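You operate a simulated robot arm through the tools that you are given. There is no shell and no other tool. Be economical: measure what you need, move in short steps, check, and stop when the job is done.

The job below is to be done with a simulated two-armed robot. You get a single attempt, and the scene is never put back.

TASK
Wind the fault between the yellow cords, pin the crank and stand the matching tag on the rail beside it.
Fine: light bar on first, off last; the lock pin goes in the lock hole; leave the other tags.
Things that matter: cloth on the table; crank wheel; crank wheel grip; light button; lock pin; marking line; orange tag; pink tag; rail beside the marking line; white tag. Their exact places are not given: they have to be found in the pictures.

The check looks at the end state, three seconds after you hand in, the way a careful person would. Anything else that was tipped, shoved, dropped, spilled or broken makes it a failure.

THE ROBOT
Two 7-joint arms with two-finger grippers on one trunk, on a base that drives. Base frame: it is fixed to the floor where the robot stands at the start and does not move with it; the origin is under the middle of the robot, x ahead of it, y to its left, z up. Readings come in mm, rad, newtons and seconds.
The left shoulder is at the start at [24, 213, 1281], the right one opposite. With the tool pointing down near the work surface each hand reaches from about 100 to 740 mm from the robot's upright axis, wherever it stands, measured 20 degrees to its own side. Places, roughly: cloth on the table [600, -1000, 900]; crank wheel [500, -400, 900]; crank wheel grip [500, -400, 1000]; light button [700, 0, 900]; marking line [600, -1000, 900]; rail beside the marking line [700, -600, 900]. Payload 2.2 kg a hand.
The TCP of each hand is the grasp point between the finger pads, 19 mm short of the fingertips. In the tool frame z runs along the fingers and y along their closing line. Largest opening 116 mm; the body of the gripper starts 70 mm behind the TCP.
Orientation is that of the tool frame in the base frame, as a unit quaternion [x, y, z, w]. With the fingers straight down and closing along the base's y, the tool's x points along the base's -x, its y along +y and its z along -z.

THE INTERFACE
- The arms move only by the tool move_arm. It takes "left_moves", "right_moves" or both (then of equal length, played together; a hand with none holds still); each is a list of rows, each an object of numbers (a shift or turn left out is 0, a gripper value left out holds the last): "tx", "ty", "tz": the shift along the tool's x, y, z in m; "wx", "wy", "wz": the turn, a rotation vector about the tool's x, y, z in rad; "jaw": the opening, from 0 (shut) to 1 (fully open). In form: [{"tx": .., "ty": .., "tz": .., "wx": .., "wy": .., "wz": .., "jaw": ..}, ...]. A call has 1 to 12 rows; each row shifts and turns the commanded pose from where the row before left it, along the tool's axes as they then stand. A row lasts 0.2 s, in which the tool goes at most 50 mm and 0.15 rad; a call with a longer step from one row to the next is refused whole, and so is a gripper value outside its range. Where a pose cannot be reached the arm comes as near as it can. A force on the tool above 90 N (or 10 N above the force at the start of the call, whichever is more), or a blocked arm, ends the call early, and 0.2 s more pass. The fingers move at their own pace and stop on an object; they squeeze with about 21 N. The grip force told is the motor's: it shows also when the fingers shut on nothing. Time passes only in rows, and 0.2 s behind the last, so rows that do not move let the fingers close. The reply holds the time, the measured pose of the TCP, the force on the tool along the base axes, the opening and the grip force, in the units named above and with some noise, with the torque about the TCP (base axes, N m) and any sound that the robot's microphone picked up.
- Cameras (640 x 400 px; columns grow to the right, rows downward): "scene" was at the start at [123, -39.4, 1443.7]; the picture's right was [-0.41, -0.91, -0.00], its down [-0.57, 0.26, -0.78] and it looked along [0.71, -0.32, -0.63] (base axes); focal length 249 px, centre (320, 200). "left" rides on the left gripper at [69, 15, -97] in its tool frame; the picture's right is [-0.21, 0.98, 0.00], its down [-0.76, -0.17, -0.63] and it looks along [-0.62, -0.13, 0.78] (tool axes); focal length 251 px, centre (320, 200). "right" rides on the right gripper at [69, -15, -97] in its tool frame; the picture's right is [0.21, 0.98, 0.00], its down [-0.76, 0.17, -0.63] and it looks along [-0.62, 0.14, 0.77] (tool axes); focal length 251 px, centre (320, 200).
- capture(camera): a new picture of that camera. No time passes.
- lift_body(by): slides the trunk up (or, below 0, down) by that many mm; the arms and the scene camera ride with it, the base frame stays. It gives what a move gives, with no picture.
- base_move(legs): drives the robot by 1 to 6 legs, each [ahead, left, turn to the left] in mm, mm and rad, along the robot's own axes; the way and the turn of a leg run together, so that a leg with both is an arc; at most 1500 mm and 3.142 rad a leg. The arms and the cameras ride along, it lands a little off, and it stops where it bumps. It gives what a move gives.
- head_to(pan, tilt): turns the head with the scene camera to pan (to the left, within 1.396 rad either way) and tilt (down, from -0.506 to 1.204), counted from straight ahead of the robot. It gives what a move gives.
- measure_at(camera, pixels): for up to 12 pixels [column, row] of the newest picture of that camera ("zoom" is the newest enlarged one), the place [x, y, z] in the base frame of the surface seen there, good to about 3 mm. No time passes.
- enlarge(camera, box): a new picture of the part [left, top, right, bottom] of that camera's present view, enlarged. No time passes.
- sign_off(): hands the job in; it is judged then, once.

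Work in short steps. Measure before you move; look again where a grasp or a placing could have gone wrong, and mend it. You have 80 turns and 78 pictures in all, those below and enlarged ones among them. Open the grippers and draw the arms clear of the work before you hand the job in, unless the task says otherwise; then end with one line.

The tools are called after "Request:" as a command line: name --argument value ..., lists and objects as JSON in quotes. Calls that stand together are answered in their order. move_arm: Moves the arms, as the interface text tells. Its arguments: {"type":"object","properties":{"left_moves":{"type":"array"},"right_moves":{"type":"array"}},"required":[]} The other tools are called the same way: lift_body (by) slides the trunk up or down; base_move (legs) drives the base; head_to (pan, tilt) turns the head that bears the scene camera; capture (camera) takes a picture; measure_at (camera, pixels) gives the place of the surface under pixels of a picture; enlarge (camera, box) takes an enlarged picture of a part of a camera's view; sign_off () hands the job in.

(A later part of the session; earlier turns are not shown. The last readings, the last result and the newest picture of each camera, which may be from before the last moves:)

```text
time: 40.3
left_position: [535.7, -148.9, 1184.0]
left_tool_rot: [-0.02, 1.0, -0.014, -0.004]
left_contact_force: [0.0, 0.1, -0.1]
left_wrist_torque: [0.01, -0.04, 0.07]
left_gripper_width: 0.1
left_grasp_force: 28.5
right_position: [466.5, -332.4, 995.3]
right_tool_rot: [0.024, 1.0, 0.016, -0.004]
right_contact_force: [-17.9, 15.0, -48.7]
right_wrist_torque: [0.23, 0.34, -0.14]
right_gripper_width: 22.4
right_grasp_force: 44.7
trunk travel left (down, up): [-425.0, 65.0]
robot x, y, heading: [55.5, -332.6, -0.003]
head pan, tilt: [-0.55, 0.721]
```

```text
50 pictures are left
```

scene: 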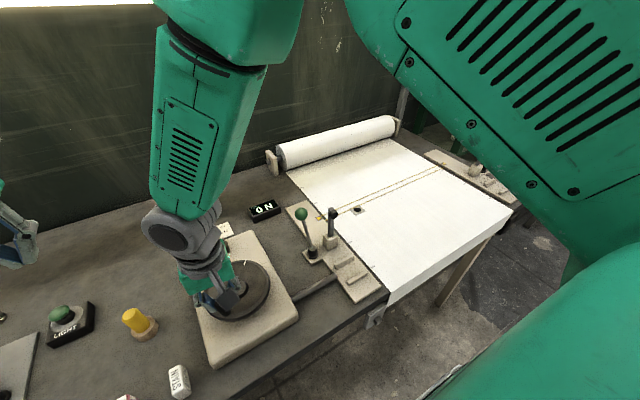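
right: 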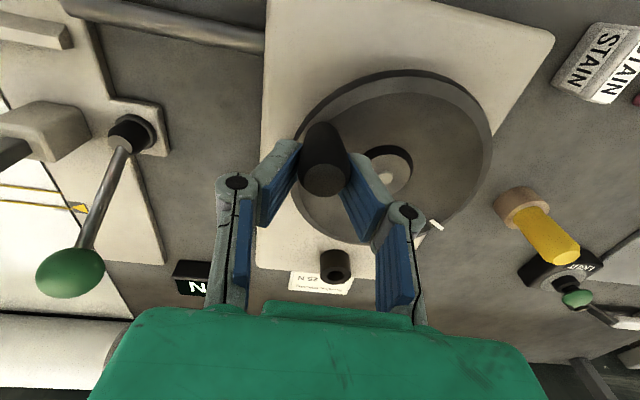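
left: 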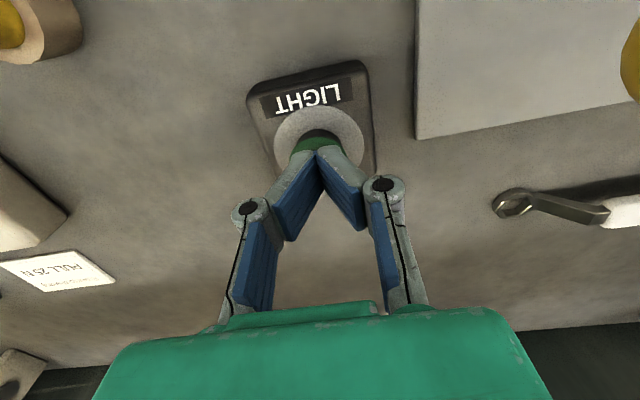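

The fault is now at (357,210), near the cords; I measure it and zoom.

Request:
enlarge --camera "scene" --box '[290, 160, 450, 260]'

Request:
measure_at --camera "scene" --pixels '[[357, 210], [375, 205], [375, 202], [319, 217], [388, 202]]'

Request:
move_arm --right_moves '[{"tz": 0.003, "tx": 0.002, "ty": 0.002}, {}]'

```text
4.00 times, centred on (370, 210) of scene
```

zoom: 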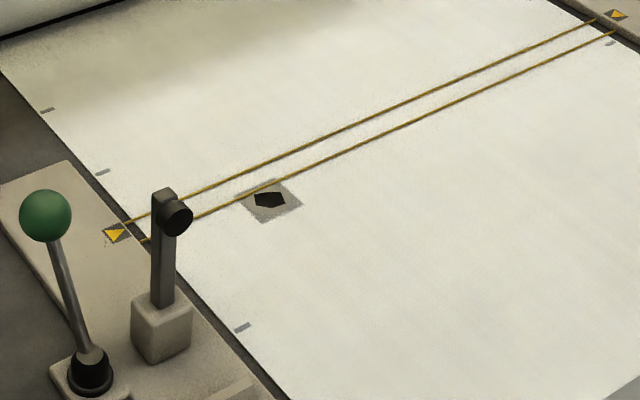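

```text
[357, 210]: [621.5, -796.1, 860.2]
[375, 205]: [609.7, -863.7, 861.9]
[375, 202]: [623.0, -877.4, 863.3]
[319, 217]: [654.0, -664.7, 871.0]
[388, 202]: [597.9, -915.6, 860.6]
```

```text
time: 40.9
left_position: [535.4, -147.7, 1185.5]
left_tool_rot: [-0.019, 1.0, -0.014, -0.004]
left_contact_force: [0.3, -0.9, -0.4]
left_wrist_torque: [-0.03, -0.03, 0.0]
left_gripper_width: 0.0
left_grasp_force: 28.4
right_position: [466.7, -332.5, 995.0]
right_tool_rot: [0.024, 1.0, 0.016, -0.001]
right_contact_force: [-15.9, 9.0, -25.0]
right_wrist_torque: [0.16, 0.82, -0.05]
right_gripper_width: 22.4
right_grasp_force: 45.1
trunk travel left (down, up): [-425.0, 65.0]
robot x, y, heading: [56.1, -328.6, -0.005]
head pan, tilt: [-0.55, 0.721]
```

I measure fault centre and both cords near the same y in the zoomed picture.

Request:
measure_at --camera "zoom" --pixels '[[270, 199], [255, 192], [285, 203], [252, 168], [252, 192], [270, 160], [274, 182], [300, 147], [300, 170]]'

```text
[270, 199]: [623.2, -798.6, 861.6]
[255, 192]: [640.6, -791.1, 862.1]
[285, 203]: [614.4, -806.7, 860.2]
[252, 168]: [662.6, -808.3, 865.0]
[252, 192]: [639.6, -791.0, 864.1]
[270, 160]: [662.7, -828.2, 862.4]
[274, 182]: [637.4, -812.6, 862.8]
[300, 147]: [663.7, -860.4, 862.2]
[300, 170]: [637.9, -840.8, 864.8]
```

Cords are at x=638 and 663 (middle 650.5), the fault centre at 623: 27 mm to go at ~0.54 mm/deg, i.e. 50° more clockwise.

Request:
move_arm --right_moves '[{"tz": 0.002, "tx": 0.001, "ty": 0.001}, {"tx": -0.0075, "ty": 0.0063}, {"tx": -0.0085, "ty": 0.0049}, {"tx": -0.0092, "ty": 0.0033}, {"tx": -0.0096, "ty": 0.0017}, {"tx": -0.0098}, {}, {}, {}]'

Request:
enlarge --camera "scene" --box '[290, 160, 450, 260]'

```text
time: 42.9
left_position: [533.3, -147.0, 1187.4]
left_tool_rot: [-0.02, 1.0, -0.015, -0.003]
left_contact_force: [0.2, 0.3, -0.5]
left_wrist_torque: [0.0, 0.0, -0.01]
left_gripper_width: 0.1
left_grasp_force: 28.7
right_position: [506.9, -308.2, 995.5]
right_tool_rot: [0.013, 1.0, 0.01, 0.008]
right_contact_force: [-0.1, 23.8, 48.3]
right_wrist_torque: [0.84, 0.5, -0.22]
right_gripper_width: 22.2
right_grasp_force: 45.0
trunk travel left (down, up): [-425.0, 65.0]
robot x, y, heading: [56.5, -329.4, -0.004]
head pan, tilt: [-0.55, 0.721]
```

```text
4.00 times, centred on (370, 210) of scene
```

zoom: 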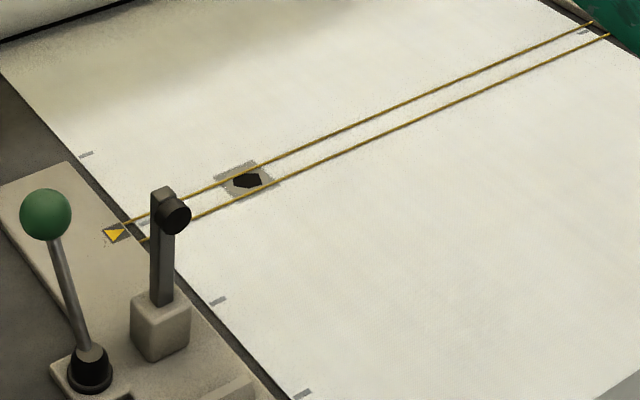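

The fault now lies between the cords around (247,180); I measure to centre it finely.

Request:
measure_at --camera "zoom" --pixels '[[247, 181], [235, 182], [261, 179], [247, 171], [250, 192], [214, 179], [243, 160], [280, 182], [240, 198], [225, 202]]'

Request:
enlarge --camera "scene" --box '[330, 190, 380, 222]'

```text
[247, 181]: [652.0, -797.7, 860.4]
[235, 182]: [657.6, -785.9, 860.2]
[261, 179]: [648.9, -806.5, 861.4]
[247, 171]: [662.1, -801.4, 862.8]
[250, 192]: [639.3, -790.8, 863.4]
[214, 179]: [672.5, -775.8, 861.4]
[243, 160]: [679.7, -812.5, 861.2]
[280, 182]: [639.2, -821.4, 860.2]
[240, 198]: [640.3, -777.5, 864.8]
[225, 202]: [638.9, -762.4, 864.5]
```

```text
12.50 times, centred on (355, 206) of scene
```

zoom: 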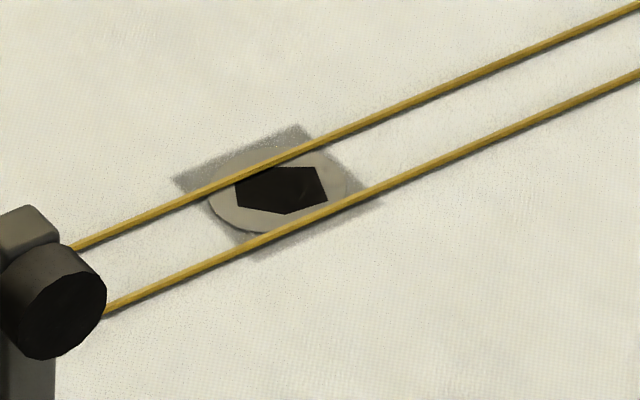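

The hole's centre (652) is within 2 mm of the middle of the cords. I relax the loads, open the hand and rise off the grip.

Request:
move_arm --right_moves '[{"tz": -0.003, "ty": 0.004}, {}, {"jaw": 0.25}, {"jaw": 0.5}, {}, {}, {"tz": -0.02}, {"tz": -0.03}, {"tz": -0.03}, {"tz": -0.03}, {"tz": -0.03}, {}]'

Request:
enlarge --camera "scene" --box '[290, 160, 450, 260]'

```text
time: 44.9
left_position: [532.6, -150.1, 1186.8]
left_tool_rot: [-0.02, 1.0, -0.014, -0.002]
left_contact_force: [-0.6, -0.9, -0.4]
left_wrist_torque: [0.0, 0.02, 0.03]
left_gripper_width: 0.3
left_grasp_force: 28.8
right_position: [464.5, -315.7, 1004.8]
right_tool_rot: [0.019, 0.997, 0.004, -0.081]
right_contact_force: [0.2, 0.1, 0.5]
right_wrist_torque: [0.0, -0.03, 0.02]
right_gripper_width: 58.2
right_grasp_force: 0.0
trunk travel left (down, up): [-425.0, 65.0]
robot x, y, heading: [63.6, -334.1, -0.004]
head pan, tilt: [-0.55, 0.721]
stopped in row 10 (right hand): the arm was blocked; the commanded pose is now the measured one
```

```text
4.00 times, centred on (370, 210) of scene
```

zoom: 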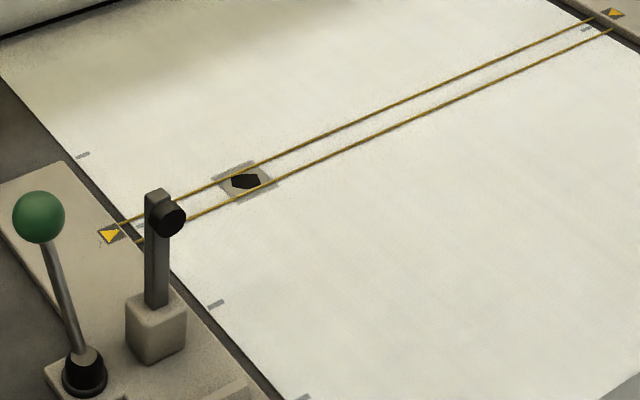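

The fault stayed put, but the hand got blocked on the way up; I look at the scene to see why.

Request:
capture --camera "scene"

Request:
capture --camera "right"

```text
45 pictures are left
```

scene: 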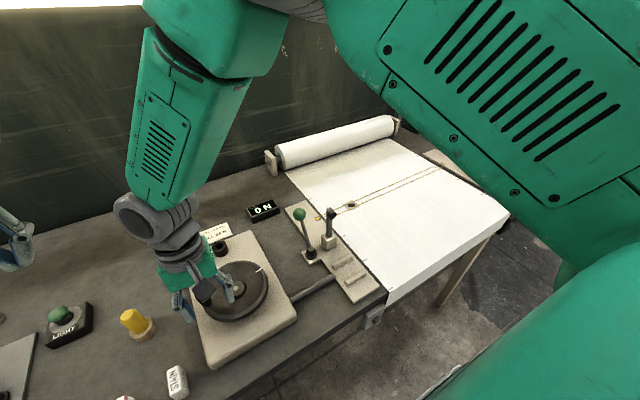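

```text
44 pictures are left
```

right: 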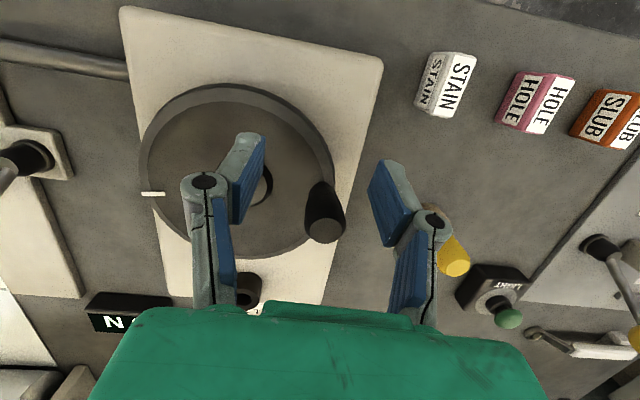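

The right arm is simply cramped near the trunk. I move the hand away to -y while rising and straightening, clear of the grip.

Request:
move_arm --right_moves '[{"ty": -0.01, "tz": -0.01}, {"ty": -0.03, "tz": -0.02, "wy": -0.04}, {"ty": -0.03, "tz": -0.02, "wy": -0.04}, {"ty": -0.03, "tz": -0.03, "wy": -0.04}, {"ty": -0.03, "tz": -0.03, "wy": -0.04}, {"ty": -0.03, "tz": -0.03}, {"ty": -0.03, "tz": -0.03}, {"ty": -0.03, "tz": -0.02}, {}, {}, {}]'

Request:
capture --camera "scene"

Request:
capture --camera "left"

```text
time: 47.3
left_position: [533.0, -150.0, 1187.9]
left_tool_rot: [-0.019, 1.0, -0.013, -0.002]
left_contact_force: [-0.4, 0.1, 0.6]
left_wrist_torque: [-0.03, -0.03, -0.01]
left_gripper_width: 0.0
left_grasp_force: 28.0
right_position: [466.5, -536.4, 1193.7]
right_tool_rot: [0.016, 1.0, 0.002, 0.001]
right_contact_force: [0.1, -1.1, 0.4]
right_wrist_torque: [-0.01, -0.02, 0.01]
right_gripper_width: 58.1
right_grasp_force: 0.1
trunk travel left (down, up): [-425.0, 65.0]
robot x, y, heading: [59.9, -327.0, -0.004]
head pan, tilt: [-0.55, 0.721]
```

```text
43 pictures are left
```

scene: 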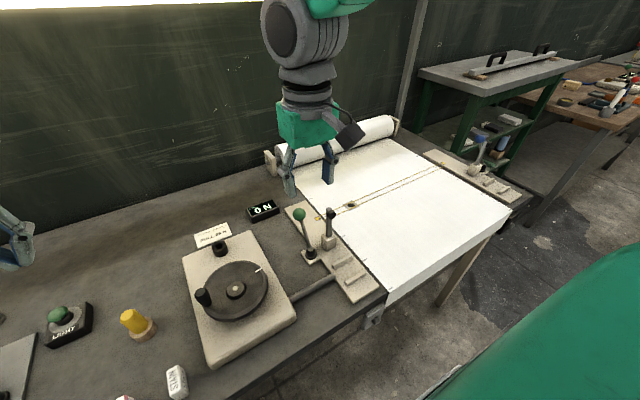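

```text
42 pictures are left
```

left: 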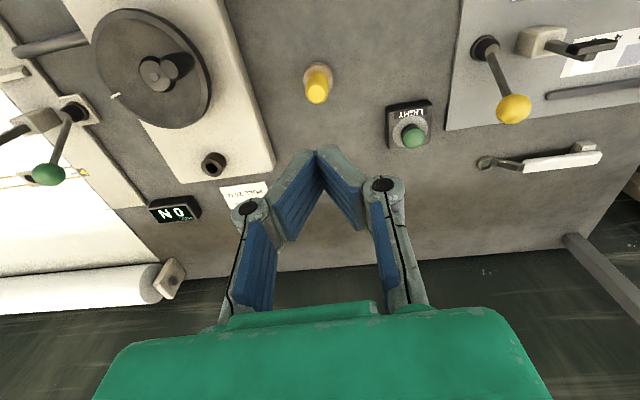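

Now the left camera sees the yellow pin at (316,85) in its wooden holder and the lock-hole collar at (213,163). I measure both and zoom.

Request:
measure_at --camera "left" --pixels '[[317, 95], [317, 88], [308, 90], [326, 90], [317, 70], [213, 168], [206, 167], [220, 167], [212, 155], [300, 120], [240, 160]]'

Request:
enlarge --camera "left" --box '[180, 40, 380, 200]'

```text
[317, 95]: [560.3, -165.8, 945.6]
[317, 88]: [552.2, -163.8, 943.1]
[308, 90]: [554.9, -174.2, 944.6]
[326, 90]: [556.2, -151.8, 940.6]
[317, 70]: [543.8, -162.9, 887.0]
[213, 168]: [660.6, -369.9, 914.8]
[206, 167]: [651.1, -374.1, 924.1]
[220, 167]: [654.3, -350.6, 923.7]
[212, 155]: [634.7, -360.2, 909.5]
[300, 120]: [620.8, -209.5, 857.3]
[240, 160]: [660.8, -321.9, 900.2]
```

```text
2.50 times, centred on (280, 120) of left
```

zoom: 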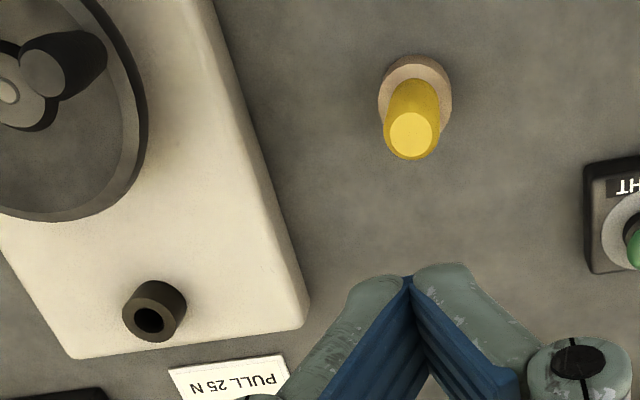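

Pin handle axis about (556,-164), top 945; collar about (653,-364), top 924. I open the left hand, straighten it and go above the pin.

Request:
move_arm --left_moves '[{"jaw": 0.55, "tz": 0.02, "tx": -0.011, "ty": -0.007, "wx": -0.013, "wz": 0.019}, {"tz": 0.03, "tx": -0.012, "ty": -0.007, "wx": -0.013, "wz": 0.019}, {"tz": 0.03}, {"tz": 0.03}, {"tz": 0.03}, {"tz": 0.03}, {"tz": 0.018}, {}, {}, {}, {}]'

Request:
capture --camera "left"

```text
time: 49.7
left_position: [555.0, -164.1, 999.9]
left_tool_rot: [-0.002, 1.0, 0.0, -0.003]
left_contact_force: [0.1, 0.4, -0.5]
left_wrist_torque: [-0.01, 0.0, 0.03]
left_gripper_width: 63.7
left_grasp_force: 0.1
right_position: [467.6, -537.4, 1193.0]
right_tool_rot: [0.015, 1.0, 0.002, 0.001]
right_contact_force: [-0.6, 0.5, 0.5]
right_wrist_torque: [-0.02, 0.03, 0.0]
right_gripper_width: 58.3
right_grasp_force: 0.1
trunk travel left (down, up): [-425.0, 65.0]
robot x, y, heading: [60.4, -330.2, -0.002]
head pan, tilt: [-0.55, 0.721]
```

```text
40 pictures are left
```

left: 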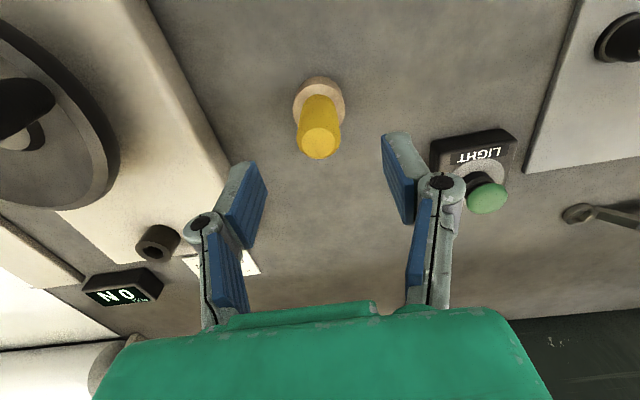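

Request:
measure_at --camera "left" --pixels '[[318, 143], [303, 143], [334, 143], [318, 155], [316, 132], [319, 85], [155, 242], [158, 250]]'

```text
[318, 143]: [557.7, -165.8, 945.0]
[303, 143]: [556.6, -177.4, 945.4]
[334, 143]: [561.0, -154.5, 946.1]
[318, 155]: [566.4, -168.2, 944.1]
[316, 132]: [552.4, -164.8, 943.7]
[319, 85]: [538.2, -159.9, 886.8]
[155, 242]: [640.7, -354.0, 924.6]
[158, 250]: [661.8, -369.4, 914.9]
```

The handle axis is at (558,-166); I centre by +3/-2 mm, descend to z≈932 and grip.

Request:
move_arm --left_moves '[{"tx": -0.003, "ty": -0.002, "tz": 0.015}, {"tz": 0.02}, {"tz": 0.02}, {"tz": 0.013}, {}, {}, {"jaw": 0.1}, {"jaw": 0}, {}, {}, {}]'

```text
time: 52.1
left_position: [557.2, -167.6, 932.3]
left_tool_rot: [0.0, 1.0, -0.001, -0.003]
left_contact_force: [1.4, -0.4, -0.2]
left_wrist_torque: [0.01, -0.03, -0.01]
left_gripper_width: 30.2
left_grasp_force: 21.0
right_position: [467.7, -537.1, 1194.5]
right_tool_rot: [0.016, 1.0, 0.001, 0.001]
right_contact_force: [0.6, -0.4, 0.6]
right_wrist_torque: [0.02, 0.04, 0.0]
right_gripper_width: 58.2
right_grasp_force: 0.0
trunk travel left (down, up): [-425.0, 65.0]
robot x, y, heading: [60.0, -331.7, -0.003]
head pan, tilt: [-0.55, 0.721]
```

Gripped at 30 mm. I lift straight up slowly.

Request:
move_arm --left_moves '[{"tz": -0.01}, {"tz": -0.015}, {"tz": -0.015}, {"tz": -0.02}, {"tz": -0.02}, {"tz": -0.02}, {}, {}]'

Request:
capture --camera "left"

```text
time: 53.9
left_position: [559.0, -166.2, 1030.5]
left_tool_rot: [-0.001, 1.0, 0.001, -0.002]
left_contact_force: [0.3, 0.0, -0.7]
left_wrist_torque: [0.02, 0.02, 0.04]
left_gripper_width: 30.4
left_grasp_force: 21.2
right_position: [468.2, -537.3, 1194.0]
right_tool_rot: [0.016, 1.0, 0.002, 0.001]
right_contact_force: [-0.2, -0.3, 0.6]
right_wrist_torque: [0.01, -0.02, -0.01]
right_gripper_width: 57.7
right_grasp_force: 0.0
trunk travel left (down, up): [-425.0, 65.0]
robot x, y, heading: [57.2, -328.8, -0.003]
head pan, tilt: [-0.55, 0.721]
```

```text
39 pictures are left
```

left: 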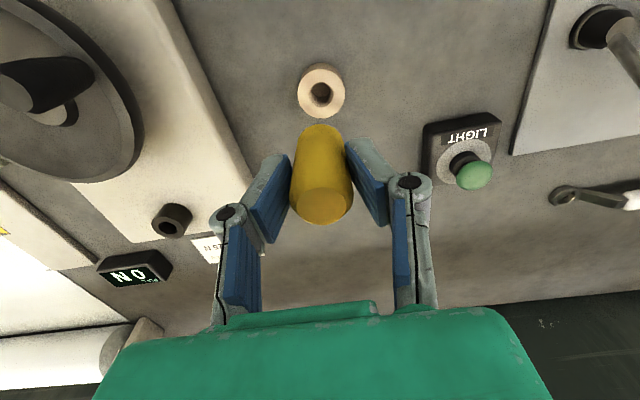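

The pin is held. I carry it at z≈1030 to above the collar near (653,-364), slowly.

Request:
move_arm --left_moves '[{"tx": -0.01, "ty": -0.01}, {"tx": -0.02, "ty": -0.02}, {"tx": -0.02, "ty": -0.025}, {"tx": -0.02, "ty": -0.03}, {"tx": -0.014, "ty": -0.03}, {"tx": -0.01, "ty": -0.03}, {"ty": -0.03}, {"ty": -0.023}, {}, {}, {}, {}]'

Request:
capture --camera "left"

Request:
capture --camera "scene"

```text
time: 56.5
left_position: [655.0, -367.5, 1028.4]
left_tool_rot: [-0.001, 1.0, 0.0, -0.002]
left_contact_force: [-0.5, -0.1, -0.6]
left_wrist_torque: [-0.03, 0.02, -0.01]
left_gripper_width: 30.5
left_grasp_force: 21.0
right_position: [467.1, -537.5, 1193.3]
right_tool_rot: [0.016, 1.0, 0.002, 0.0]
right_contact_force: [0.3, -0.3, 0.6]
right_wrist_torque: [-0.01, 0.01, 0.05]
right_gripper_width: 58.1
right_grasp_force: 0.1
trunk travel left (down, up): [-425.0, 65.0]
robot x, y, heading: [58.9, -331.9, -0.009]
head pan, tilt: [-0.55, 0.721]
```

```text
38 pictures are left
```

left: 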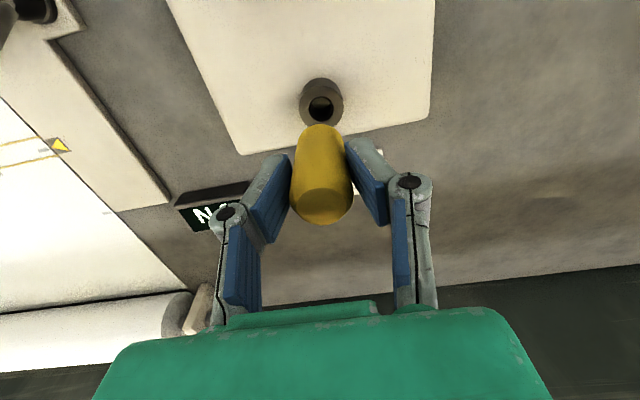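

```text
37 pictures are left
```

scene: 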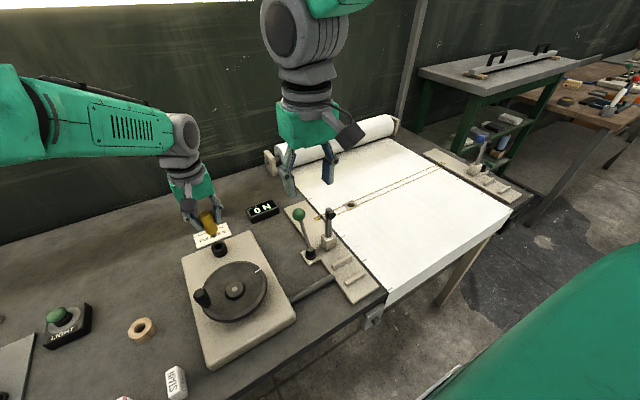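

The hand is near the collar at (321,105) in the left picture; I zoom both views to see rim and pin tip.

Request:
enlarge --camera "left" --box '[270, 60, 370, 140]'

Request:
measure_at --camera "zoom" --pixels '[[208, 290], [458, 290], [230, 260], [430, 260], [320, 210], [330, 300], [410, 340]]'

Request:
enlarge --camera "scene" --box '[160, 180, 290, 280]'

```text
5.00 times, centred on (320, 100) of left
```

zoom: 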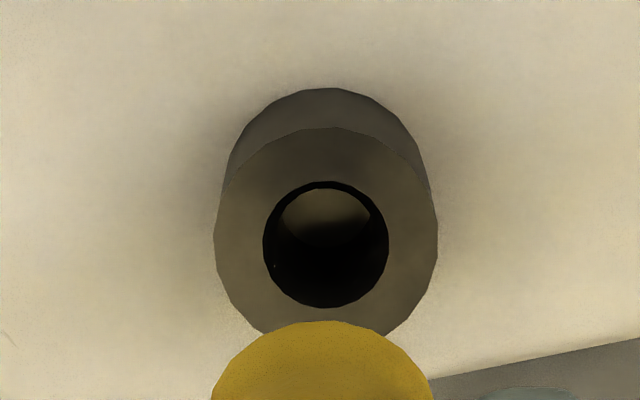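

```text
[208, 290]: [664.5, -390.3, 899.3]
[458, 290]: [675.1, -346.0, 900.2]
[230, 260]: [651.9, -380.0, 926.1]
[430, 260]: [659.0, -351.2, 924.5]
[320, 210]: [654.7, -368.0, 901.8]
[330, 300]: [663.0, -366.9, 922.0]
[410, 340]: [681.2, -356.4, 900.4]
```

```text
4.00 times, centred on (225, 230) of scene
```

zoom: 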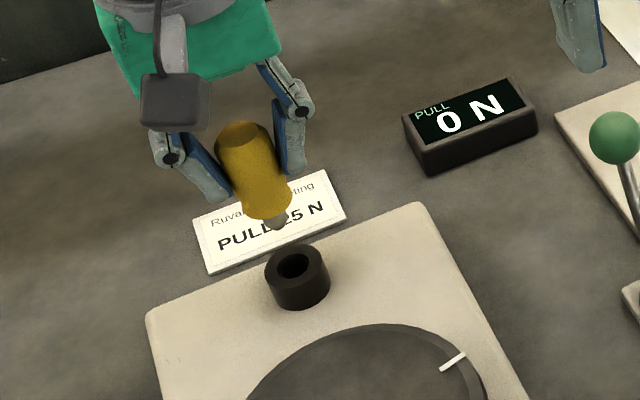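

The bore centre computes to about (654.5,-365), and the pin sits ~1.4 mm ahead of the TCP; I shift by (-2,+2.4) mm and lower step by step.

Request:
move_arm --left_moves '[{"tx": 0.002, "ty": 0.0024}, {"tz": 0.01}, {"tz": 0.01}, {"tz": 0.008}, {}, {}, {}]'

Request:
enlarge --camera "scene" --box '[180, 190, 260, 260]'

```text
time: 58.1
left_position: [650.8, -364.7, 1001.5]
left_tool_rot: [0.0, 1.0, 0.0, -0.002]
left_contact_force: [0.1, -1.0, -0.9]
left_wrist_torque: [0.01, 0.06, 0.01]
left_gripper_width: 30.1
left_grasp_force: 20.7
right_position: [467.2, -538.9, 1193.4]
right_tool_rot: [0.016, 1.0, 0.002, 0.001]
right_contact_force: [0.0, -0.2, 0.8]
right_wrist_torque: [-0.01, 0.01, 0.01]
right_gripper_width: 58.1
right_grasp_force: 0.1
trunk travel left (down, up): [-425.0, 65.0]
robot x, y, heading: [58.9, -332.4, -0.005]
head pan, tilt: [-0.55, 0.721]
```

```text
5.71 times, centred on (220, 225) of scene
```

zoom: 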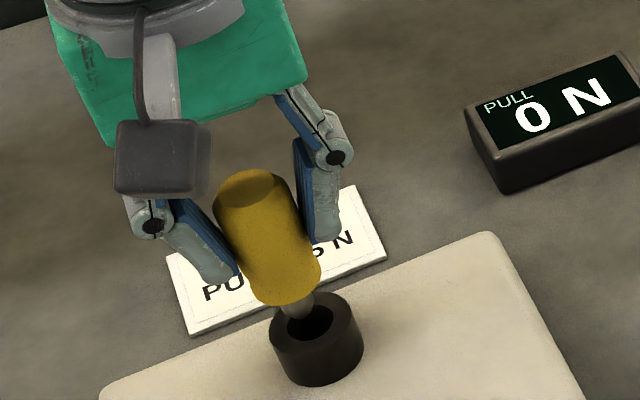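

The tip at (297,307) hangs over the bore; I measure tip and collar rim.

Request:
measure_at --camera "zoom" --pixels '[[298, 310], [298, 303], [288, 308], [308, 303], [276, 322], [352, 313], [320, 298], [308, 345], [265, 300]]'

Request:
move_arm --left_moves '[{}, {}]'

```text
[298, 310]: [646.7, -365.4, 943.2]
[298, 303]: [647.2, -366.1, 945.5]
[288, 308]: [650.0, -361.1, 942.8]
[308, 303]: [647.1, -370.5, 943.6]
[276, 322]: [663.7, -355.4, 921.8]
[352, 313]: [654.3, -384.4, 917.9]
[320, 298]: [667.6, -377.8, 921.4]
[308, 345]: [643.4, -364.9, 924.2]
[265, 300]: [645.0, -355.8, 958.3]
```

```text
time: 58.7
left_position: [652.1, -364.8, 1002.3]
left_tool_rot: [-0.001, 1.0, 0.0, -0.002]
left_contact_force: [0.5, 0.0, -1.5]
left_wrist_torque: [0.03, -0.02, -0.01]
left_gripper_width: 30.0
left_grasp_force: 21.2
right_position: [467.8, -539.0, 1193.9]
right_tool_rot: [0.016, 1.0, 0.002, 0.0]
right_contact_force: [0.0, 0.5, -0.3]
right_wrist_torque: [0.02, -0.02, 0.0]
right_gripper_width: 57.9
right_grasp_force: 0.2
trunk travel left (down, up): [-425.0, 65.0]
robot x, y, heading: [58.3, -332.9, -0.002]
head pan, tilt: [-0.55, 0.721]
```

Pin axis ~(653,-365) versus bore ~(655,-366): within the clearance. I nudge +1 mm and lower slowly until the handle seats.

Request:
move_arm --left_moves '[{"tx": -0.001, "tz": 0.005}, {"tz": 0.005}, {"tz": 0.005}, {"tz": 0.005}, {}, {}]'

Request:
enlarge --camera "scene" --box '[180, 190, 260, 260]'

```text
time: 60.1
left_position: [653.6, -364.4, 982.9]
left_tool_rot: [-0.001, 1.0, 0.0, -0.003]
left_contact_force: [0.4, -1.3, 1.8]
left_wrist_torque: [-0.09, -0.07, 0.0]
left_gripper_width: 30.1
left_grasp_force: 21.1
right_position: [466.9, -538.5, 1194.3]
right_tool_rot: [0.016, 1.0, 0.003, 0.001]
right_contact_force: [0.4, -0.6, 1.3]
right_wrist_torque: [0.01, 0.0, 0.03]
right_gripper_width: 58.2
right_grasp_force: 0.0
trunk travel left (down, up): [-425.0, 65.0]
robot x, y, heading: [56.4, -328.5, -0.002]
head pan, tilt: [-0.55, 0.721]
```

```text
5.71 times, centred on (220, 225) of scene
```

zoom: 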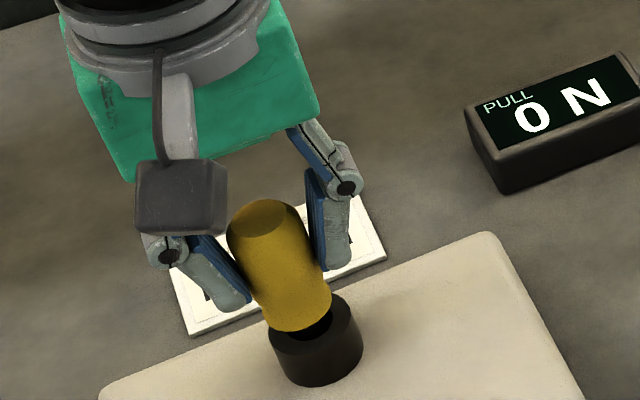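

The tip is at the mouth of the bore with no force; I keep lowering in small steps.

Request:
move_arm --left_moves '[{"tz": 0.004}, {"tz": 0.004}, {}, {"tz": 0.003}, {"tz": 0.003}, {}, {}]'

Request:
enlarge --camera "scene" --box '[180, 190, 260, 260]'

```text
time: 61.7
left_position: [652.0, -364.4, 969.8]
left_tool_rot: [-0.002, 1.0, 0.0, -0.001]
left_contact_force: [-0.4, -5.0, 19.2]
left_wrist_torque: [-0.11, 0.03, -0.01]
left_gripper_width: 30.1
left_grasp_force: 21.1
right_position: [464.7, -538.7, 1195.2]
right_tool_rot: [0.015, 1.0, 0.002, 0.001]
right_contact_force: [-0.1, 0.4, 0.7]
right_wrist_torque: [0.02, -0.01, 0.0]
right_gripper_width: 58.2
right_grasp_force: 0.1
trunk travel left (down, up): [-425.0, 65.0]
robot x, y, heading: [59.2, -330.4, -0.001]
head pan, tilt: [-0.55, 0.721]
```

```text
5.71 times, centred on (220, 225) of scene
```

zoom: 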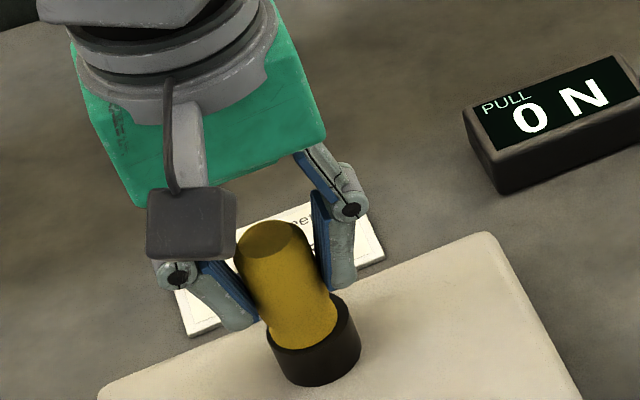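

The handle's shoulder has met the collar (19 N, tip ~14 mm inside). I release and rise.

Request:
move_arm --left_moves '[{"tz": -0.001}, {"jaw": 0.2}, {"jaw": 0.45}, {"jaw": 0.6}, {}, {}, {"tz": -0.01}, {"tz": -0.02}, {"tz": -0.02}, {"tz": -0.03}, {}, {}]'

Request:
enlarge --camera "scene" --box '[160, 190, 280, 290]'

```text
time: 64.3
left_position: [651.7, -363.0, 1049.8]
left_tool_rot: [0.0, 1.0, 0.0, -0.004]
left_contact_force: [0.3, 0.5, -0.4]
left_wrist_torque: [0.0, -0.07, -0.01]
left_gripper_width: 69.5
left_grasp_force: 0.1
right_position: [467.0, -537.0, 1194.0]
right_tool_rot: [0.016, 1.0, 0.002, 0.001]
right_contact_force: [0.7, 0.2, 0.5]
right_wrist_torque: [-0.01, 0.03, 0.01]
right_gripper_width: 57.9
right_grasp_force: 0.1
trunk travel left (down, up): [-425.0, 65.0]
robot x, y, heading: [60.4, -332.5, -0.001]
head pan, tilt: [-0.55, 0.721]
```

```text
4.00 times, centred on (220, 240) of scene
```

zoom: 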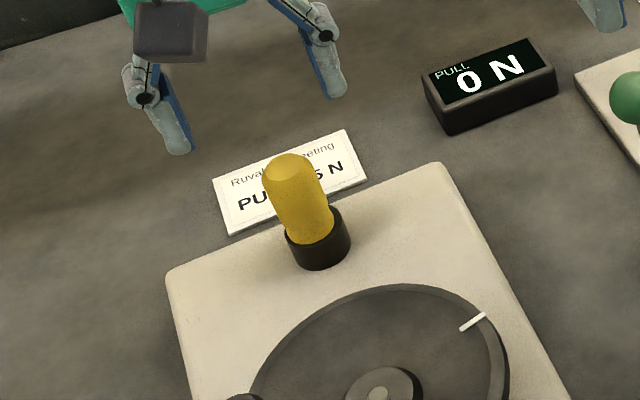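

The pin stands in the collar. I check its uprightness and seating with the left camera.

Request:
capture --camera "left"

Request:
measure_at --camera "zoom" --pixels '[[288, 160], [320, 232], [296, 240], [330, 222], [318, 244], [300, 200]]'

```text
30 pictures are left
```

left: 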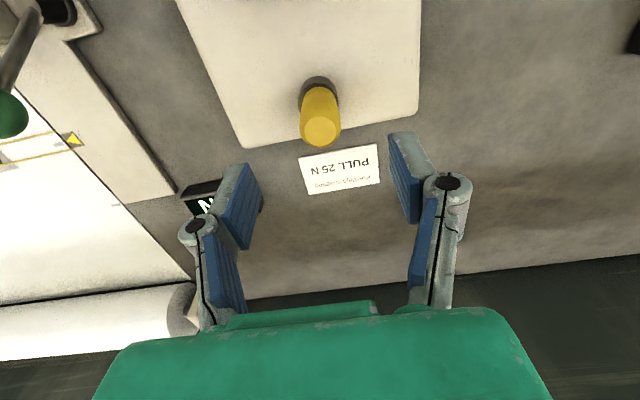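

```text
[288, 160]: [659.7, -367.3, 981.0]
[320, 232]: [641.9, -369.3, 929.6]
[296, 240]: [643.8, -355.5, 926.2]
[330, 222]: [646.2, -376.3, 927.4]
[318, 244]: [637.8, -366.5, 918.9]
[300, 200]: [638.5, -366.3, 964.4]
```

The pin is seated and upright (top at 981). Now I view the rail near the arrow from the right hand's camera to plan the tag's place.

Request:
capture --camera "right"

Request:
enlarge --camera "right" --box '[160, 60, 400, 260]'

```text
29 pictures are left
```

right: 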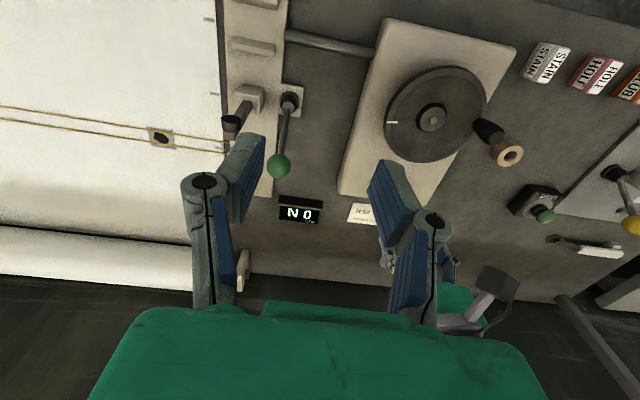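

```text
2.00 times, centred on (280, 160) of right
```

zoom: 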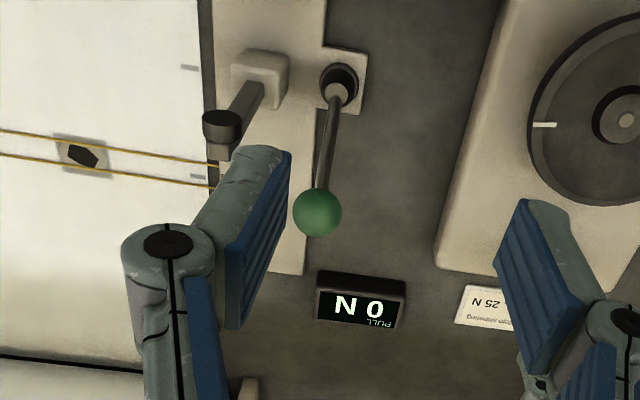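

The fault (dark-edged hole) sits between the cords. I raise the left hand away, then measure the rail's free end and the pink tag.

Request:
measure_at --camera "right" --pixels '[[265, 190], [262, 170], [270, 150], [600, 62], [590, 82], [610, 62], [586, 72], [228, 80], [278, 166], [232, 122], [248, 98], [160, 136]]'

Request:
move_arm --left_moves '[{"tz": -0.02, "ty": 0.015}, {"tz": -0.03, "ty": 0.03, "tx": 0.01}, {"tz": -0.03, "ty": 0.03, "tx": 0.015}, {"tz": -0.03, "ty": 0.03, "tx": 0.02}, {"tz": -0.02, "ty": 0.03, "tx": 0.02}, {"ty": 0.03, "tx": 0.02}, {"ty": 0.03, "tx": 0.02}, {"ty": 0.02, "tx": 0.015}, {}, {}]'

```text
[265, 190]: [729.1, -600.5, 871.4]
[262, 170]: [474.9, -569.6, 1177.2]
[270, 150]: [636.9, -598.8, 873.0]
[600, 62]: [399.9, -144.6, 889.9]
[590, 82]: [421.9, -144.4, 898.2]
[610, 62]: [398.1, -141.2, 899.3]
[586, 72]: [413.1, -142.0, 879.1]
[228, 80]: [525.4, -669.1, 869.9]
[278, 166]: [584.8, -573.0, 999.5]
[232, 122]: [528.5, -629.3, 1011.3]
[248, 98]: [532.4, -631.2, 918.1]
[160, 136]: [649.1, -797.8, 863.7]
```

```text
time: 66.5
left_position: [532.4, -149.0, 1179.7]
left_tool_rot: [0.0, 1.0, 0.0, -0.003]
left_contact_force: [1.4, -0.5, 0.3]
left_wrist_torque: [-0.01, 0.01, -0.03]
left_gripper_width: 69.7
left_grasp_force: 0.0
right_position: [467.3, -537.5, 1194.1]
right_tool_rot: [0.016, 1.0, 0.002, 0.001]
right_contact_force: [0.3, -0.3, 0.0]
right_wrist_torque: [0.0, 0.01, -0.03]
right_gripper_width: 58.2
right_grasp_force: 0.1
trunk travel left (down, up): [-425.0, 65.0]
robot x, y, heading: [59.3, -335.0, -0.001]
head pan, tilt: [-0.55, 0.721]
```

The rail is free from x≈600 to 730, y -675 to -600. I drive 205 mm left so that the right hand can reach the pink tag.

Request:
base_move --legs '[[0, 205, 0]]'

Request:
move_arm --left_moves "[{}, {}, {}, {\"ty\": 0.02}, {\"ty\": 0.03}, {\"ty\": 0.03}, {}, {}, {}, {}, {}, {}], \"right_moves\": [{\"jaw\": 0.5}, {}, {\"ty\": 0.02}, {\"ty\": 0.03, \"tx\": 0.015}, {\"ty\": 0.035, \"tx\": 0.02}, {\"ty\": 0.035, \"tx\": 0.02}, {\"ty\": 0.035, \"tx\": 0.02}, {\"ty\": 0.03}, {}, {}, {}, {}]"

Request:
capture --camera "right"

```text
time: 68.1
left_position: [531.3, 52.4, 1180.7]
left_tool_rot: [-0.002, 1.0, 0.002, -0.002]
left_contact_force: [-0.5, -0.4, -0.1]
left_wrist_torque: [0.02, -0.02, -0.02]
left_gripper_width: 69.7
left_grasp_force: 0.0
right_position: [468.0, -336.4, 1192.1]
right_tool_rot: [0.014, 1.0, 0.004, 0.001]
right_contact_force: [-0.7, -0.5, -0.6]
right_wrist_torque: [0.02, -0.02, 0.01]
right_gripper_width: 58.2
right_grasp_force: 0.1
trunk travel left (down, up): [-425.0, 65.0]
robot x, y, heading: [56.9, -128.9, -0.002]
head pan, tilt: [-0.55, 0.721]
```

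```text
refused: the rows could not be read
```

```text
27 pictures are left
```

right: 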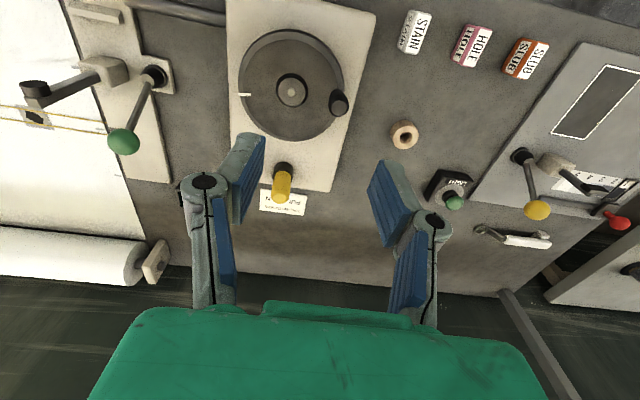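

The rows were refused; I resend for the right hand only, toward above the pink tag at about (412,-140).

Request:
move_arm --right_moves '[{"jaw": 0.5, "ty": 0.02}, {"ty": 0.03, "tx": 0.01, "tz": 0.01}, {"ty": 0.03, "tx": 0.012, "tz": 0.02}, {"ty": 0.03, "tx": 0.012, "tz": 0.02}, {"ty": 0.03, "tx": 0.012, "tz": 0.02}, {"ty": 0.03, "tx": 0.01, "tz": 0.02}, {"ty": 0.02, "tz": 0.02}, {"tz": 0.02}, {}, {}, {}]'

Request:
capture --camera "right"

```text
time: 69.5
left_position: [524.6, 70.1, 1181.4]
left_tool_rot: [-0.003, 1.0, -0.006, -0.001]
left_contact_force: [0.9, -0.1, 1.3]
left_wrist_torque: [0.02, -0.04, -0.03]
left_gripper_width: 69.5
left_grasp_force: 0.0
right_position: [433.1, -158.5, 1152.9]
right_tool_rot: [0.052, 0.996, 0.077, 0.0]
right_contact_force: [0.8, -0.5, 0.1]
right_wrist_torque: [0.01, -0.01, -0.01]
right_gripper_width: 57.8
right_grasp_force: 0.0
trunk travel left (down, up): [-425.0, 65.0]
robot x, y, heading: [58.7, -125.2, 0.001]
head pan, tilt: [-0.55, 0.721]
stopped in row 6 (right hand): the arm was blocked; the commanded pose is now the measured one
```

```text
26 pictures are left
```

right: 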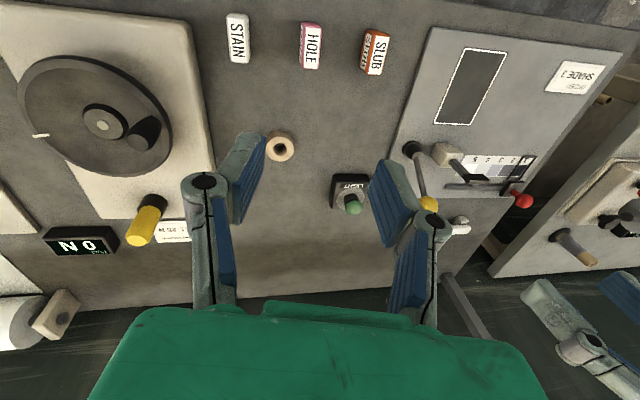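

The right arm is cramped across the body again. I pull it back to its own side and straighten it, then drive 150 mm further left.

Request:
move_arm --right_moves '[{"ty": -0.02, "wx": 0.04, "wz": -0.026}, {"ty": -0.03, "wx": 0.04, "wz": -0.026}, {"ty": -0.03, "wx": 0.04, "wz": -0.026}, {"ty": -0.03, "wx": 0.034, "wz": -0.026}, {"ty": -0.03}, {}, {}]'

Request:
base_move --legs '[[0, 150, 0]]'

Request:
move_arm --right_moves '[{}, {}, {}, {}, {}, {}, {}, {}]'

Request:
capture --camera "right"

```text
time: 71.1
left_position: [525.5, 78.3, 1179.7]
left_tool_rot: [-0.004, 1.0, -0.009, 0.0]
left_contact_force: [-0.6, 0.5, -0.3]
left_wrist_torque: [-0.01, 0.01, -0.04]
left_gripper_width: 69.3
left_grasp_force: 0.0
right_position: [425.6, -287.8, 1143.6]
right_tool_rot: [-0.002, 1.0, -0.004, -0.001]
right_contact_force: [-1.0, 0.4, -1.0]
right_wrist_torque: [0.0, 0.02, 0.0]
right_gripper_width: 58.2
right_grasp_force: 0.1
trunk travel left (down, up): [-425.0, 65.0]
robot x, y, heading: [56.9, -123.9, -0.0]
head pan, tilt: [-0.55, 0.721]
```

```text
time: 72.5
left_position: [529.2, 158.2, 1187.8]
left_tool_rot: [-0.005, 1.0, 0.017, -0.001]
left_contact_force: [1.9, -2.5, -0.1]
left_wrist_torque: [0.21, 0.04, -0.03]
left_gripper_width: 69.4
left_grasp_force: 0.0
right_position: [428.9, -205.9, 1133.1]
right_tool_rot: [-0.002, 1.0, 0.023, -0.004]
right_contact_force: [-1.0, -1.3, 1.4]
right_wrist_torque: [0.13, 0.04, -0.03]
right_gripper_width: 57.6
right_grasp_force: 0.1
trunk travel left (down, up): [-425.0, 65.0]
robot x, y, heading: [61.2, 12.6, 0.006]
head pan, tilt: [-0.55, 0.721]
```

```text
time: 74.5
left_position: [523.4, 183.4, 1185.1]
left_tool_rot: [-0.002, 1.0, 0.002, 0.002]
left_contact_force: [-0.2, 0.6, -0.6]
left_wrist_torque: [0.0, -0.04, 0.04]
left_gripper_width: 69.5
left_grasp_force: 0.1
right_position: [422.0, -181.4, 1142.5]
right_tool_rot: [0.0, 1.0, 0.008, -0.003]
right_contact_force: [-0.5, 0.5, -0.5]
right_wrist_torque: [0.04, -0.04, -0.01]
right_gripper_width: 57.8
right_grasp_force: 0.0
trunk travel left (down, up): [-425.0, 65.0]
robot x, y, heading: [62.1, 1.2, 0.002]
head pan, tilt: [-0.55, 0.721]
stopped in row 8 (right hand): the arm was blocked; the commanded pose is now the measured one
```

```text
25 pictures are left
```

right: 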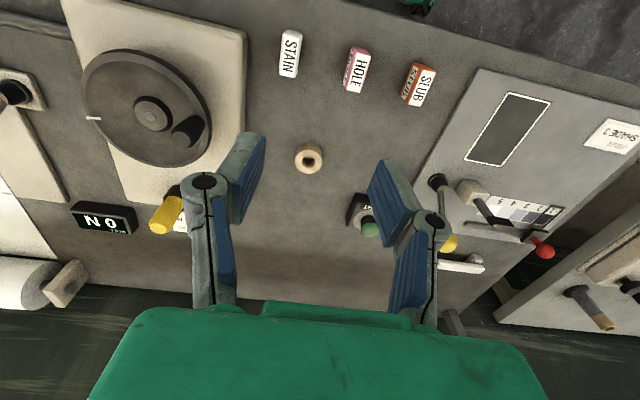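

The tags are at (290,53), (357,70), (418,84); I measure the pink one's corners on a zoom.

Request:
move_arm --right_moves '[{}, {}, {}, {}]'

Request:
enlarge --camera "right" --box '[260, 20, 460, 120]'

```text
time: 75.5
left_position: [521.1, 209.8, 1182.5]
left_tool_rot: [-0.004, 1.0, -0.008, 0.003]
left_contact_force: [-0.2, 0.8, 0.3]
left_wrist_torque: [-0.07, -0.02, 0.0]
left_gripper_width: 69.7
left_grasp_force: 0.1
right_position: [420.7, -157.1, 1145.6]
right_tool_rot: [-0.001, 1.0, -0.002, -0.001]
right_contact_force: [0.2, 0.8, -0.9]
right_wrist_torque: [-0.02, 0.01, -0.01]
right_gripper_width: 58.1
right_grasp_force: 0.1
trunk travel left (down, up): [-425.0, 65.0]
robot x, y, heading: [58.8, 11.1, 0.005]
head pan, tilt: [-0.55, 0.721]
```

```text
3.20 times, centred on (360, 70) of right
```

zoom: 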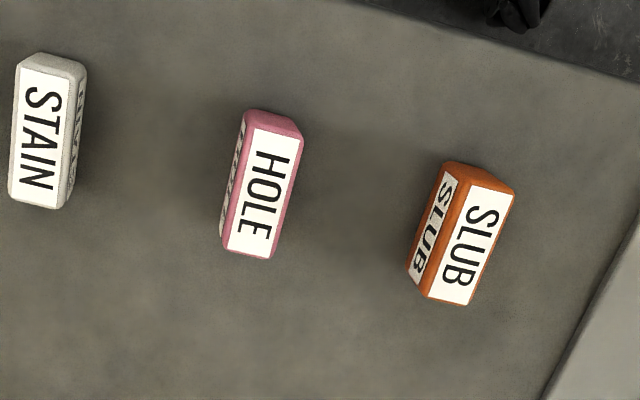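

Request:
measure_at --camera "zoom" --pixels '[[250, 130], [300, 140], [232, 245], [268, 255], [265, 190], [272, 135], [250, 250], [242, 125], [222, 240], [255, 112]]'

Request:
move_arm --right_moves '[{}, {}, {}, {}]'

```text
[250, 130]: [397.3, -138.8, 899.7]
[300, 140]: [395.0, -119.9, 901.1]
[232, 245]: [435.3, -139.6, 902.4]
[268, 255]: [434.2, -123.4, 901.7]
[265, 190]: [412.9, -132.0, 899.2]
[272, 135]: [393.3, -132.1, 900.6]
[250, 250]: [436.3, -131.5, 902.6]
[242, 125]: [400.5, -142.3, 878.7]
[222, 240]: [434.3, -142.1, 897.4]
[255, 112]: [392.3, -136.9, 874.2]
```

```text
time: 76.7
left_position: [517.0, 244.4, 1178.5]
left_tool_rot: [-0.007, 1.0, -0.019, 0.004]
left_contact_force: [-0.7, -0.3, -0.4]
left_wrist_torque: [-0.03, -0.04, 0.0]
left_gripper_width: 69.4
left_grasp_force: 0.1
right_position: [418.7, -121.9, 1150.2]
right_tool_rot: [-0.004, 1.0, -0.014, 0.003]
right_contact_force: [0.5, 0.5, 0.0]
right_wrist_torque: [-0.02, 0.01, 0.03]
right_gripper_width: 58.0
right_grasp_force: 0.0
trunk travel left (down, up): [-425.0, 65.0]
robot x, y, heading: [59.6, 12.7, 0.006]
head pan, tilt: [-0.55, 0.721]
stopped in row 4 (right hand): the arm was blocked; the commanded pose is now the measured one
```

The trunk is swaying after the drive; I wait for it to settle.

Request:
move_arm --right_moves '[{}, {}, {}, {}, {}, {}, {}, {}, {}, {}, {}, {}]'

Request:
move_arm --right_moves '[{}, {}, {}, {}, {}, {}, {}, {}, {}, {}, {}, {}]'

Request:
move_arm --right_moves '[{}, {}]'

Request:
move_arm --right_moves '[{}]'

```text
time: 79.5
left_position: [514.7, 247.6, 1181.0]
left_tool_rot: [-0.008, 1.0, -0.019, 0.004]
left_contact_force: [-0.5, -0.2, -0.2]
left_wrist_torque: [0.0, -0.04, 0.0]
left_gripper_width: 69.8
left_grasp_force: 0.0
right_position: [417.6, -118.6, 1151.3]
right_tool_rot: [-0.005, 1.0, -0.014, 0.003]
right_contact_force: [0.2, 0.1, -0.3]
right_wrist_torque: [-0.01, 0.04, 0.02]
right_gripper_width: 58.0
right_grasp_force: 0.1
trunk travel left (down, up): [-425.0, 65.0]
robot x, y, heading: [58.6, 23.0, 0.01]
head pan, tilt: [-0.55, 0.721]
stopped in row 12 (right hand): the arm was blocked; the commanded pose is now the measured one
```

```text
time: 82.3
left_position: [511.7, 237.8, 1183.7]
left_tool_rot: [-0.009, 1.0, -0.012, 0.004]
left_contact_force: [-1.1, 0.5, 0.1]
left_wrist_torque: [0.02, -0.04, -0.01]
left_gripper_width: 69.7
left_grasp_force: 0.1
right_position: [414.5, -128.5, 1148.3]
right_tool_rot: [-0.007, 1.0, -0.007, 0.005]
right_contact_force: [-0.1, -0.3, 0.2]
right_wrist_torque: [0.06, -0.03, 0.0]
right_gripper_width: 57.9
right_grasp_force: 0.1
trunk travel left (down, up): [-425.0, 65.0]
robot x, y, heading: [60.7, 27.2, 0.01]
head pan, tilt: [-0.55, 0.721]
stopped in row 12 (right hand): the arm was blocked; the commanded pose is now the measured one
```

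```text
time: 83.1
left_position: [508.6, 276.0, 1180.0]
left_tool_rot: [-0.013, 1.0, -0.026, 0.004]
left_contact_force: [0.3, 0.6, 0.1]
left_wrist_torque: [-0.02, -0.02, -0.01]
left_gripper_width: 69.6
left_grasp_force: 0.1
right_position: [411.8, -93.8, 1154.1]
right_tool_rot: [-0.011, 1.0, -0.02, 0.008]
right_contact_force: [0.2, 0.6, 0.6]
right_wrist_torque: [-0.05, -0.01, 0.04]
right_gripper_width: 58.0
right_grasp_force: 0.0
trunk travel left (down, up): [-425.0, 65.0]
robot x, y, heading: [59.5, 36.6, 0.009]
head pan, tilt: [-0.55, 0.721]
stopped in row 2 (right hand): the arm was blocked; the commanded pose is now the measured one
```

```text
time: 83.7
left_position: [507.4, 257.6, 1183.7]
left_tool_rot: [-0.01, 1.0, -0.02, 0.006]
left_contact_force: [-0.6, 0.2, -0.1]
left_wrist_torque: [-0.03, -0.01, 0.0]
left_gripper_width: 69.9
left_grasp_force: 0.1
right_position: [408.8, -109.6, 1152.0]
right_tool_rot: [-0.007, 1.0, -0.015, 0.008]
right_contact_force: [-0.9, 0.5, -0.3]
right_wrist_torque: [-0.03, 0.0, 0.0]
right_gripper_width: 58.0
right_grasp_force: 0.0
trunk travel left (down, up): [-425.0, 65.0]
robot x, y, heading: [57.3, 29.8, 0.012]
head pan, tilt: [-0.55, 0.721]
stopped in row 1 (right hand): the arm was blocked; the commanded pose is now the measured one
```

The base drifts and the right arm reports blocked; I look around at the arms.

Request:
capture --camera "scene"

Request:
capture --camera "left"

```text
23 pictures are left
```

scene: 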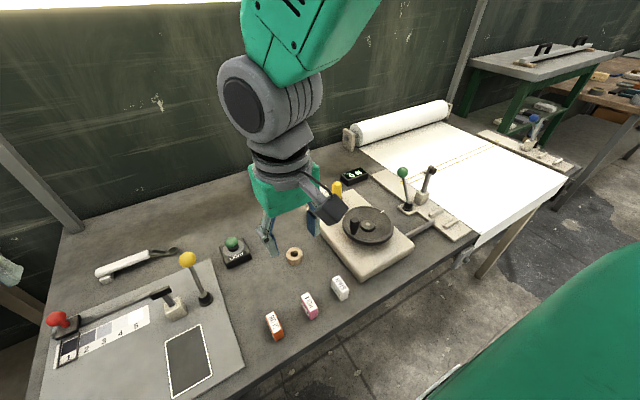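

```text
22 pictures are left
```

left: 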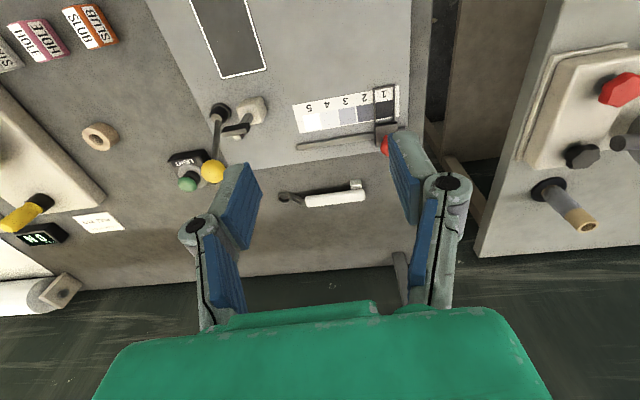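

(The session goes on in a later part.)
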